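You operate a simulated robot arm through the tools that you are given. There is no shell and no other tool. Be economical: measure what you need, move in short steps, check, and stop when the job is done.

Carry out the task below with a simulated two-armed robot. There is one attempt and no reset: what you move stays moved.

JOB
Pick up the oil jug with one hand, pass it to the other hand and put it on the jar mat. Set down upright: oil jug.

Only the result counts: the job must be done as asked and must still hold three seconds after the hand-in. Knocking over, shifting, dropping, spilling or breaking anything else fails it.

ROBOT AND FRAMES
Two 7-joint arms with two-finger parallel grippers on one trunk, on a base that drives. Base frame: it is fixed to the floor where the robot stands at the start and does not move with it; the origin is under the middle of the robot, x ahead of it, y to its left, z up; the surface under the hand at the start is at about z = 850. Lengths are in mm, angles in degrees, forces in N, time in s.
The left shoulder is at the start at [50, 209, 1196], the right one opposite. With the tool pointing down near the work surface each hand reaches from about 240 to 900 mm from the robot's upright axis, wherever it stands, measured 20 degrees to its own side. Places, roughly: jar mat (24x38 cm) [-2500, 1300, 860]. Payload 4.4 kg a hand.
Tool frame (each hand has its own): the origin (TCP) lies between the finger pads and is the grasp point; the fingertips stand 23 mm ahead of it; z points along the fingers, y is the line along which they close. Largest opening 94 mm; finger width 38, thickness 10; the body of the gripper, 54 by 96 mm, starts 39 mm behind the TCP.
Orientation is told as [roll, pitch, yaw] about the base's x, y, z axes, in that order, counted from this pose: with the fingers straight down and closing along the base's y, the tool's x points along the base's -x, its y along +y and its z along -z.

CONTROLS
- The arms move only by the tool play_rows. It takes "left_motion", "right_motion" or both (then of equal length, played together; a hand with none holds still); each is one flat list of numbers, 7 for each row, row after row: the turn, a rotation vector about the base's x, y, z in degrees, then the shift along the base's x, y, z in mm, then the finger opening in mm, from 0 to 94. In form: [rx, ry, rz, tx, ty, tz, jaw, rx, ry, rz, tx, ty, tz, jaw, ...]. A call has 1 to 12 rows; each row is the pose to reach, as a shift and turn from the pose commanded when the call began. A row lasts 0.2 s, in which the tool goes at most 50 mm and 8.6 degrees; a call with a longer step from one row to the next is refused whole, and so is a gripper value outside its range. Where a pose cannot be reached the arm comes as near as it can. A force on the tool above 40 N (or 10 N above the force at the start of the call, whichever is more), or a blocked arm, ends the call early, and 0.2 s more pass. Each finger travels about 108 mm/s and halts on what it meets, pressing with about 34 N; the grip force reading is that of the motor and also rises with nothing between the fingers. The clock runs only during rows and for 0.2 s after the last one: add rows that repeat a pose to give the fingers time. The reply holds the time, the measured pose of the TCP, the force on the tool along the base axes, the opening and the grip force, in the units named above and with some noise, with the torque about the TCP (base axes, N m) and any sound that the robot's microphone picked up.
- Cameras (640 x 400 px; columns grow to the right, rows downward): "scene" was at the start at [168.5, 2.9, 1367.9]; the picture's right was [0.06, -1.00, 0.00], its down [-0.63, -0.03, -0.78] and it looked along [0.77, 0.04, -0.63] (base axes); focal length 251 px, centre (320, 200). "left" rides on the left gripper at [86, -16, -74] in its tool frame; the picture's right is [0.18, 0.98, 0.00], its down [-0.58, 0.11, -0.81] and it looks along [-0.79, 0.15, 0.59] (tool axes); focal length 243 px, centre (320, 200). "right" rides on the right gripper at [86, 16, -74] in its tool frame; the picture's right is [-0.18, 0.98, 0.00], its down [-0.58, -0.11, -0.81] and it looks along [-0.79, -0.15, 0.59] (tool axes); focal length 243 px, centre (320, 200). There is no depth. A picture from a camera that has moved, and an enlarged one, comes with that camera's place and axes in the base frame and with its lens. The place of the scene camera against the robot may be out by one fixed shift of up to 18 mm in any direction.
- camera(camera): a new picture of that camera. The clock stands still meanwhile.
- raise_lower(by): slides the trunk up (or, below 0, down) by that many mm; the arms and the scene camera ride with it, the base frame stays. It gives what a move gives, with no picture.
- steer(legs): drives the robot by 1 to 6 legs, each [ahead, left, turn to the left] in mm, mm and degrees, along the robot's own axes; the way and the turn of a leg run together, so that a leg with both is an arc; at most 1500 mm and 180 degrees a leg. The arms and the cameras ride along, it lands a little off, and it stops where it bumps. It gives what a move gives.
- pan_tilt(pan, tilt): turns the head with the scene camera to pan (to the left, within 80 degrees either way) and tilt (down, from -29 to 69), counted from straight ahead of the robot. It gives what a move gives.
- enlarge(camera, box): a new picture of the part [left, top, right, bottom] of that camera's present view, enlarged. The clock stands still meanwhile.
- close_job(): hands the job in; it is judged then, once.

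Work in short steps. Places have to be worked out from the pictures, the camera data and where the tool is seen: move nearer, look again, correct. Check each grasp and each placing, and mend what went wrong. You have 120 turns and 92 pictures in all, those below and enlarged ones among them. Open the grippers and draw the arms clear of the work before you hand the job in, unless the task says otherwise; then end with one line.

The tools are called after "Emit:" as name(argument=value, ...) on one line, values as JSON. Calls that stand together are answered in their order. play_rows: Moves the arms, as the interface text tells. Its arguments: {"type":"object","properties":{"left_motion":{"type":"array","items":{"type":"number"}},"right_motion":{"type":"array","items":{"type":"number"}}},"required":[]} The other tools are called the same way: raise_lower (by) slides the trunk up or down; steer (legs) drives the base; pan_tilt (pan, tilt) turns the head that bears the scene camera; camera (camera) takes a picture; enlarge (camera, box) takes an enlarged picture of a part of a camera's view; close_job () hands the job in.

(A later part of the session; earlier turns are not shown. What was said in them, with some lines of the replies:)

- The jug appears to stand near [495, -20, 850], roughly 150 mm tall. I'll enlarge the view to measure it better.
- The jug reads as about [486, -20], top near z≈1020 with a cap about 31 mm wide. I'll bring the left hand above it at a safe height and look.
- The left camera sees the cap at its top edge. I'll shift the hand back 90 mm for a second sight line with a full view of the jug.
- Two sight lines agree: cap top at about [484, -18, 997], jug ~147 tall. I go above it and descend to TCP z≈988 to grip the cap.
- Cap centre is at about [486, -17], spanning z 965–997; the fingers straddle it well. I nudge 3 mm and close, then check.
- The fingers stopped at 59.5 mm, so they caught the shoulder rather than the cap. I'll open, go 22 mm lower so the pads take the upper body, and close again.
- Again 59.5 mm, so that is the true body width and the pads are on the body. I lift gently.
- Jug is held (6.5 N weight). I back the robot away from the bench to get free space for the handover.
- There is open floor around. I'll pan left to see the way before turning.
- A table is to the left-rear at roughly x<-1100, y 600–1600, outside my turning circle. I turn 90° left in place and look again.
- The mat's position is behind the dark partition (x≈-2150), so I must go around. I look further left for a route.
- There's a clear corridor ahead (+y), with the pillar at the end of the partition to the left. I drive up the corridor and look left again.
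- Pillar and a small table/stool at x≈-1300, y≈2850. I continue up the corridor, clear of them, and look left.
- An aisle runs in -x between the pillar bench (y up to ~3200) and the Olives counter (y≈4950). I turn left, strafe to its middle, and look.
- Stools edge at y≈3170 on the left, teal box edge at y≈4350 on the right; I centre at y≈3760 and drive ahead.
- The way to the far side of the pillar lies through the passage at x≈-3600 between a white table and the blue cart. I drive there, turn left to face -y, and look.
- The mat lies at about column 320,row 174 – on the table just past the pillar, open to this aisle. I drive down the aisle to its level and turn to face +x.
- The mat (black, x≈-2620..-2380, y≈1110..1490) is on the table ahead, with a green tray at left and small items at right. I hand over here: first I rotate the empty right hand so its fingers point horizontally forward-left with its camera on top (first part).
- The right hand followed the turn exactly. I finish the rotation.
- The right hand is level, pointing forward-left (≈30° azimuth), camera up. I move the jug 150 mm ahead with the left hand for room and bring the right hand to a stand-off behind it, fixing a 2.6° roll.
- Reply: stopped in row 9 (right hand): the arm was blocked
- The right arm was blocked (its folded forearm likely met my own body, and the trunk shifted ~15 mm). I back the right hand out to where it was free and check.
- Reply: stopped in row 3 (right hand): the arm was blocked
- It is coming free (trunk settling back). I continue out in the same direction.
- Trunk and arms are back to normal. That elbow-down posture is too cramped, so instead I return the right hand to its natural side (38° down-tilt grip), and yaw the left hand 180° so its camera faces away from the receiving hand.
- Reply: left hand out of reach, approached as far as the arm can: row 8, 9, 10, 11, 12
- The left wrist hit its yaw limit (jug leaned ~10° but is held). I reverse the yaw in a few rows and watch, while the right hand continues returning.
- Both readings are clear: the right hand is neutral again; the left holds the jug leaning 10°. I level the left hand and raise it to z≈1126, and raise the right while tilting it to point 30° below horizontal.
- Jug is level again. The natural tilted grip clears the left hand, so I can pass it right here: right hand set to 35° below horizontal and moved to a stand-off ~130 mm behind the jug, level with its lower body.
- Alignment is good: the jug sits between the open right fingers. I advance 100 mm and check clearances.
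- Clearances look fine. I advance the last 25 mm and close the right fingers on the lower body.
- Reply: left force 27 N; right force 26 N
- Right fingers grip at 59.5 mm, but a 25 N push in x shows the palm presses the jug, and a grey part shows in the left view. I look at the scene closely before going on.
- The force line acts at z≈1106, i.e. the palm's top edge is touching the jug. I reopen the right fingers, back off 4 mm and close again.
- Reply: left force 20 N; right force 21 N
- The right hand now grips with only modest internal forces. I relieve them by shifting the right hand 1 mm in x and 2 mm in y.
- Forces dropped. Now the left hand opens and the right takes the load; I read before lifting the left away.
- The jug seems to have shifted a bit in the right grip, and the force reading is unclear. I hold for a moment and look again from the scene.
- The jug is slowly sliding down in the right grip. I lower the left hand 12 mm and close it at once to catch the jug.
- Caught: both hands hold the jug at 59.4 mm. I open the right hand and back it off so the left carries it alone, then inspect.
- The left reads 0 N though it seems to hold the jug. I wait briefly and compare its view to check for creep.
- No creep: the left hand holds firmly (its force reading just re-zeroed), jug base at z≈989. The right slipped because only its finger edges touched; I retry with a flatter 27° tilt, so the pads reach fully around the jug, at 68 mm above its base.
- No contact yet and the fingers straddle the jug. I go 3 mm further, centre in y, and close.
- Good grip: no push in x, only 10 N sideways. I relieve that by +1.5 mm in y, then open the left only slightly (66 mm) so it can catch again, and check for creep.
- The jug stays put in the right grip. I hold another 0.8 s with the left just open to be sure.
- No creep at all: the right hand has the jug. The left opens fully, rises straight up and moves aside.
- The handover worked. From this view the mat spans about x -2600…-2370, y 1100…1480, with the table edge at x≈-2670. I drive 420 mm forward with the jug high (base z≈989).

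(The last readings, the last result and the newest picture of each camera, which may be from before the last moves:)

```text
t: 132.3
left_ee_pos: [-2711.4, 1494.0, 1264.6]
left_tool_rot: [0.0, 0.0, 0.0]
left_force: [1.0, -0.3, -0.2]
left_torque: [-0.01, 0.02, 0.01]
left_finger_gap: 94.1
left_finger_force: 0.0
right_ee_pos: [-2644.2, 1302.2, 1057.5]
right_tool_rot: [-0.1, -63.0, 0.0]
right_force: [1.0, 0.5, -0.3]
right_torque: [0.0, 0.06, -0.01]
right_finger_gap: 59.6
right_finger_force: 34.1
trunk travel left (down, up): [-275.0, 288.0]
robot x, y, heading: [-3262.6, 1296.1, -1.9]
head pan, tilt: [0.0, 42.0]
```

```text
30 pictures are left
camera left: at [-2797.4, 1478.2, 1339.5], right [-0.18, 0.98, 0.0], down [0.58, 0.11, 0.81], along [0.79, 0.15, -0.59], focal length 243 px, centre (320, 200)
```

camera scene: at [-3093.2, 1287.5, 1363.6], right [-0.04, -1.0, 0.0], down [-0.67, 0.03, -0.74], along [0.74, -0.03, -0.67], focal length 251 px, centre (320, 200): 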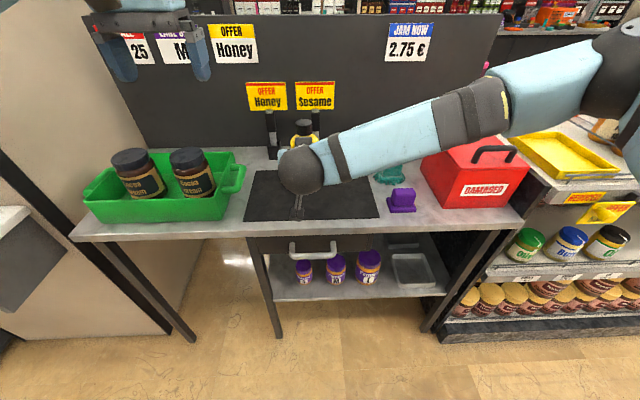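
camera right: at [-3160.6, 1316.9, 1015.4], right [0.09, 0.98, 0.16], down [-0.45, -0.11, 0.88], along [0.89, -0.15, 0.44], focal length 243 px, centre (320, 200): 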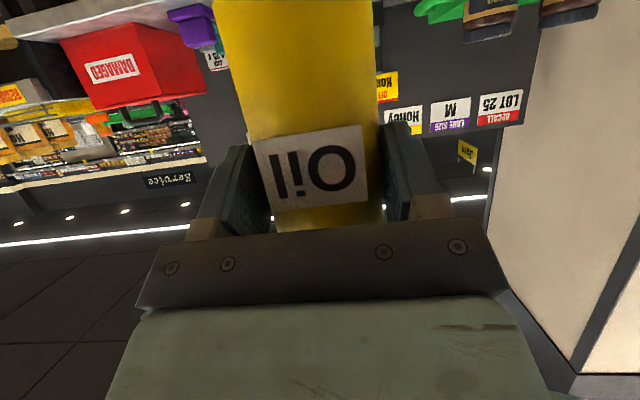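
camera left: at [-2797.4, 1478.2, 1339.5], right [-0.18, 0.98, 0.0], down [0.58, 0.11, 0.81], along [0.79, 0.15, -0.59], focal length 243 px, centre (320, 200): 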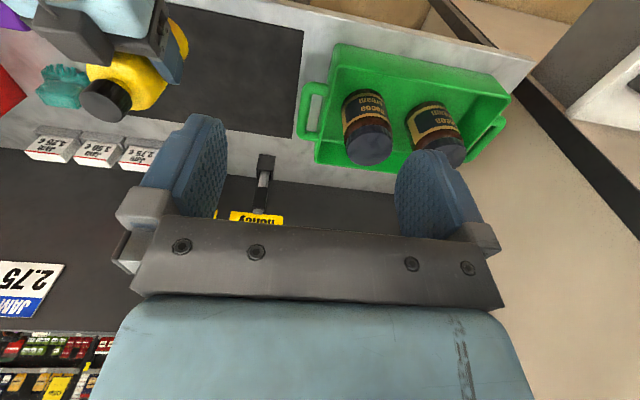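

The mat front edge is at x≈-2620 and it reaches back to ≈-2400. I carry the jug 110 mm forward to axis x≈-2520, y≈1302, and lower it to ~20 mm above the mat.

Emit:
play_rows(right_motion=[0, 0, 0, 28, 0, 0, 30, 0, 0, 0, 56, 0, 0, 30, 0, 0, 0, 84, 0, 0, 30, 0, 0, 0, 110, 0, 0, 30, 0, 0, 0, 110, 0, -25, 30, 0, 0, 0, 110, 0, -50, 30, 0, 0, 0, 110, 0, -75, 30, 0, 0, 0, 110, 0, -95, 30, 0, 0, 0, 110, 0, -105, 30, 0, 0, 0, 110, 0, -105, 30])

Emit:
camera(camera="scene")

Emit:
camera(camera="right")

Emit:
camera(camera="left")

```text
t: 134.6
left_ee_pos: [-2711.9, 1495.3, 1263.6]
left_tool_rot: [0.0, 0.0, 0.0]
left_force: [0.4, -0.4, 0.2]
left_torque: [0.0, -0.04, -0.01]
left_finger_gap: 93.8
left_finger_force: 0.1
right_ee_pos: [-2534.6, 1302.6, 951.7]
right_tool_rot: [-0.1, -62.9, 0.1]
right_force: [-0.5, -1.0, -0.4]
right_torque: [0.0, 0.04, 0.0]
right_finger_gap: 59.3
right_finger_force: 34.2
trunk travel left (down, up): [-275.0, 288.0]
robot x, y, heading: [-3261.7, 1292.7, -2.4]
head pan, tilt: [0.0, 42.0]
```

```text
29 pictures are left
camera scene: at [-3093.0, 1287.5, 1363.5], right [-0.04, -1.0, 0.0], down [-0.67, 0.03, -0.74], along [0.74, -0.03, -0.67], focal length 251 px, centre (320, 200)
```

scene: 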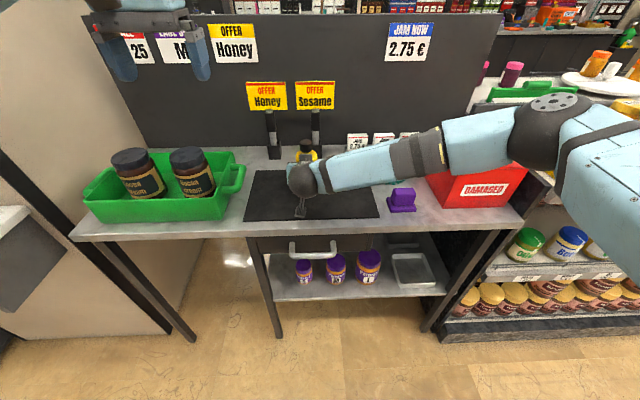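

```text
28 pictures are left
camera right: at [-2639.0, 1318.9, 909.9], right [0.08, 0.98, 0.16], down [-0.45, -0.11, 0.88], along [0.89, -0.15, 0.44], focal length 243 px, centre (320, 200)
```

right: 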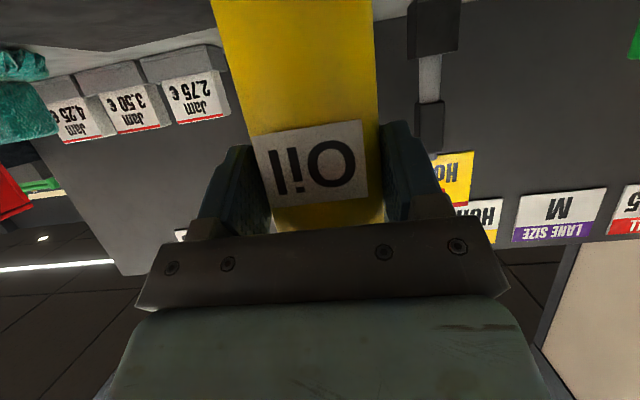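

```text
27 pictures are left
camera left: at [-2797.2, 1478.2, 1339.4], right [-0.18, 0.98, 0.0], down [0.58, 0.11, 0.81], along [0.79, 0.15, -0.59], focal length 243 px, centre (320, 200)
```

left: 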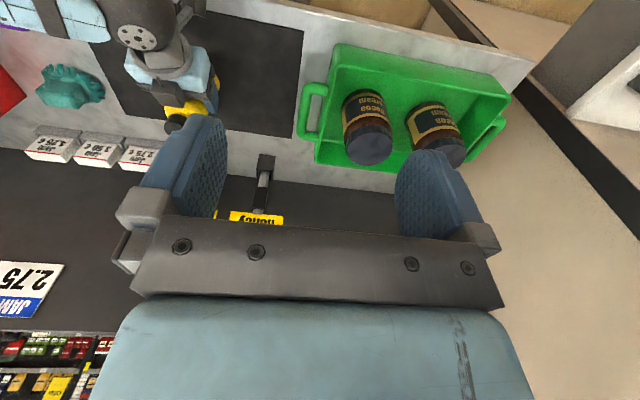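

All clear; the jug base should be ~22 mm above the mat. I lower slowly and watch the force for touchdown.

Emit:
play_rows(right_motion=[0, 0, 0, 0, 0, -6, 30, 0, 0, 0, 0, 0, -11, 30, 0, 0, 0, 0, 0, -14, 30, 0, 0, 0, 0, 0, -16, 30, 0, 0, 0, 0, 0, -18, 30, 0, 0, 0, 0, 0, -20, 30, 0, 0, 0, 0, 0, -20, 30])

Emit:
camera(camera="right")

```text
t: 136.2
left_ee_pos: [-2712.1, 1493.5, 1264.2]
left_tool_rot: [-0.1, 0.0, 0.0]
left_force: [0.4, -0.7, -0.4]
left_torque: [-0.02, -0.01, 0.01]
left_finger_gap: 94.0
left_finger_force: 0.0
right_ee_pos: [-2535.4, 1302.1, 932.8]
right_tool_rot: [-0.2, -62.9, 0.1]
right_force: [0.7, -0.4, -0.5]
right_torque: [-0.01, 0.05, 0.01]
right_finger_gap: 59.5
right_finger_force: 34.3
trunk travel left (down, up): [-275.0, 288.0]
robot x, y, heading: [-3259.6, 1294.0, -2.2]
head pan, tilt: [0.0, 42.0]
```

```text
26 pictures are left
camera right: at [-2639.1, 1318.8, 890.2], right [0.08, 0.98, 0.16], down [-0.45, -0.11, 0.88], along [0.89, -0.15, 0.44], focal length 243 px, centre (320, 200)
```

right: 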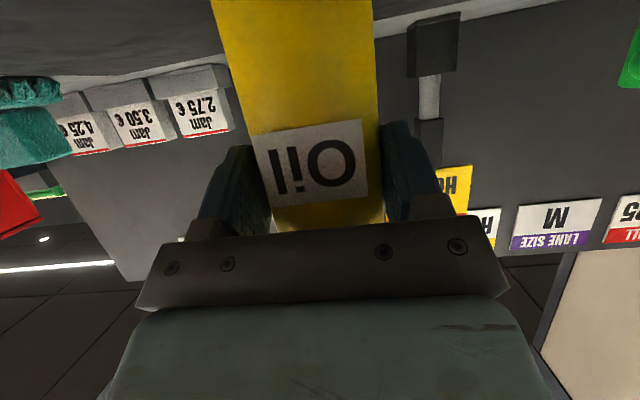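

No touch yet (base ≈864). I continue down in 1–1.5 mm rows.

Emit:
play_rows(right_motion=[0, 0, 0, 0, 0, -1, 30, 0, 0, 0, 0, 0, -2, 30, 0, 0, 0, 0, 0, -3, 30, 0, 0, 0, 0, 0, -4, 30, 0, 0, 0, 0, 0, -5, 30, 0, 0, 0, 0, 0, -6, 30, 0, 0, 0, 0, 0, -7, 30, 0, 0, 0, 0, 0, -8, 30])

```text
t: 137.9
left_ee_pos: [-2713.7, 1494.2, 1265.4]
left_tool_rot: [0.0, -0.1, -0.1]
left_force: [0.2, 0.1, -0.1]
left_torque: [-0.01, -0.04, -0.01]
left_finger_gap: 94.2
left_finger_force: 0.1
right_ee_pos: [-2535.9, 1303.2, 928.8]
right_tool_rot: [0.1, -63.1, 0.0]
right_force: [2.6, -1.3, 10.5]
right_torque: [0.15, 0.0, 0.0]
right_finger_gap: 59.6
right_finger_force: 34.2
trunk travel left (down, up): [-275.0, 288.0]
robot x, y, heading: [-3262.4, 1295.2, -2.2]
head pan, tilt: [0.0, 42.0]
```

Touchdown: 10 N upward, base at z≈860. I relax 1 mm and open the fingers slowly, then check that the jug stands.

Emit:
play_rows(right_motion=[0, 0, 0, 0, 0, 1.5, 30, 0, 0, 0, 0, 0, 1.5, 57, 0, 0, 0, 0, 0, 1.5, 62, 0, 0, 0, 0, 0, 1.5, 70, 0, 0, 0, 0, 0, 1.5, 82, 0, 0, 0, 0, 0, 1.5, 94, 0, 0, 0, 0, 0, 1.5, 94])

Emit:
camera(camera="right")

Emit:
enlarge(camera="scene", box=[220, 110, 420, 260])

```text
t: 139.6
left_ee_pos: [-2712.5, 1495.3, 1266.0]
left_tool_rot: [0.0, -0.1, 0.0]
left_force: [0.2, 0.0, -1.0]
left_torque: [0.0, -0.01, 0.01]
left_finger_gap: 93.8
left_finger_force: 0.1
right_ee_pos: [-2535.9, 1303.6, 927.1]
right_tool_rot: [-0.1, -63.0, 0.1]
right_force: [-0.3, 0.7, 0.1]
right_torque: [0.03, 0.0, 0.01]
right_finger_gap: 94.0
right_finger_force: 0.0
trunk travel left (down, up): [-275.0, 288.0]
robot x, y, heading: [-3260.3, 1296.1, -2.2]
head pan, tilt: [0.0, 42.0]
```

```text
25 pictures are left
camera right: at [-2640.4, 1319.1, 884.6], right [0.08, 0.98, 0.16], down [-0.45, -0.11, 0.88], along [0.89, -0.15, 0.44], focal length 243 px, centre (320, 200)
```

right: 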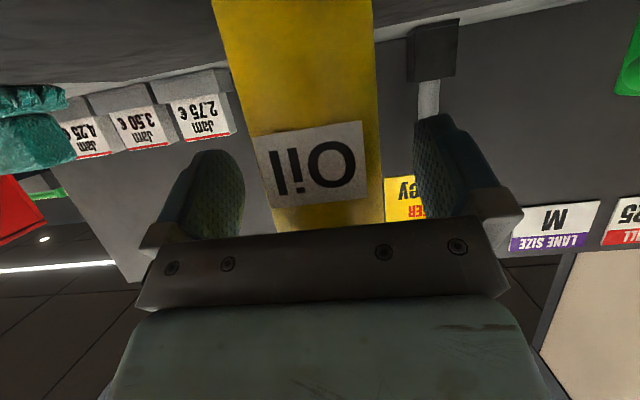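

```text
2.67 times, centred on (320, 185) of scene
camera zoom: at [-3093.7, 1287.6, 1363.6], right [-0.04, -1.0, 0.0], down [-0.67, 0.03, -0.74], along [0.74, -0.03, -0.67], focal length 669 px, centre (320, 240)
```

zoom: 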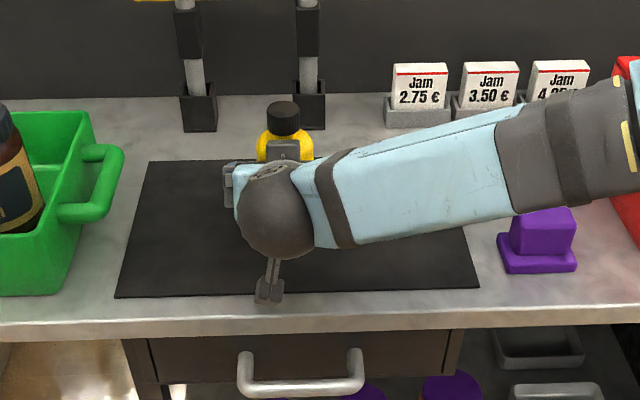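

The jug stands free. I withdraw the right hand straight back, then up.

Emit:
play_rows(right_motion=[0, 0, 0, -10, -1, 0, 94, 0, 0, 0, -30, -1, 0, 94, 0, 0, 0, -60, -1, 0, 94, 0, 0, 0, -95, -1, 0, 94, 0, 0, 0, -130, -1, 10, 94, 0, 0, 0, -160, -1, 40, 94, 0, 0, 0, -180, -10, 80, 94, 0, 0, 0, -190, -30, 120, 94, 0, 0, 0, -190, -60, 155, 94, 0, 0, 0, -190, -100, 180, 94, 0, 0, 0, -190, -145, 190, 94])

Emit:
camera(camera="scene")

```text
t: 141.9
left_ee_pos: [-2712.2, 1492.3, 1266.1]
left_tool_rot: [0.1, -0.1, -0.2]
left_force: [-0.9, -1.3, 0.1]
left_torque: [0.03, -0.02, 0.02]
left_finger_gap: 93.9
left_finger_force: 0.1
right_ee_pos: [-2728.2, 1154.0, 1117.8]
right_tool_rot: [0.1, -63.0, -0.1]
right_force: [0.9, 0.3, -0.1]
right_torque: [0.04, 0.04, 0.03]
right_finger_gap: 93.9
right_finger_force: 0.1
trunk travel left (down, up): [-275.0, 288.0]
robot x, y, heading: [-3260.0, 1294.5, -2.3]
head pan, tilt: [0.0, 42.0]
```

```text
23 pictures are left
camera scene: at [-3094.5, 1285.2, 1363.7], right [-0.04, -1.0, 0.0], down [-0.67, 0.03, -0.74], along [0.74, -0.03, -0.67], focal length 251 px, centre (320, 200)
```

scene: 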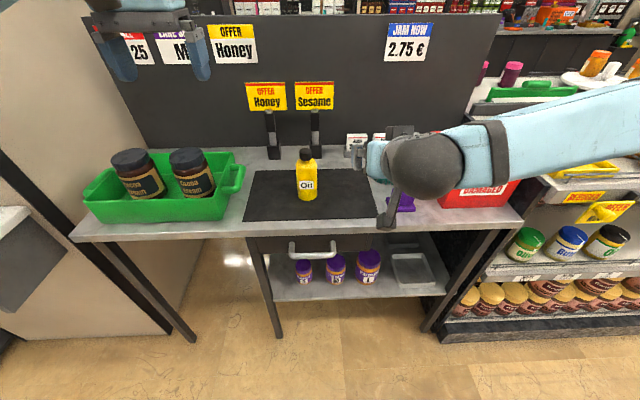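

The jug stands upright on the mat and both hands are open. I back the robot off 350 mm so the arms are clear, then take a last look.

Emit:
steer(legs=[[-350, 0, 0]])

Emit:
camera(camera="scene")

```text
t: 144.2
left_ee_pos: [-3062.6, 1512.3, 1264.8]
left_tool_rot: [0.0, -0.1, 0.4]
left_force: [-1.0, -0.8, 0.4]
left_torque: [0.01, -0.03, 0.02]
left_finger_gap: 94.1
left_finger_force: 0.0
right_ee_pos: [-3074.3, 1175.5, 1117.4]
right_tool_rot: [-0.2, -63.0, 0.8]
right_force: [0.4, 0.1, 0.7]
right_torque: [0.0, 0.01, -0.01]
right_finger_gap: 94.0
right_finger_force: 0.1
trunk travel left (down, up): [-275.0, 288.0]
robot x, y, heading: [-3613.2, 1307.2, -1.6]
head pan, tilt: [0.0, 42.0]
```

```text
22 pictures are left
camera scene: at [-3442.2, 1301.2, 1363.7], right [-0.03, -1.0, 0.0], down [-0.67, 0.02, -0.74], along [0.74, -0.02, -0.67], focal length 251 px, centre (320, 200)
```

scene: 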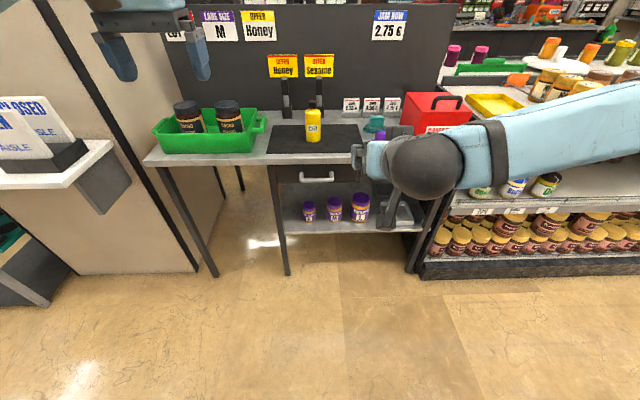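

The jug stands upright on the mat, nothing around it has moved, and the arms are clear, so I hand in.

Emit:
close_job()

```text
The job is handed in.
```

The left hand picked up the oil jug and passed it to the right hand, which set it upright on the jar mat. On the first handover try the jug slipped about 20 mm in the right grip before the left hand caught it. The second try held, and nothing around the jug looked moved in the last picture.
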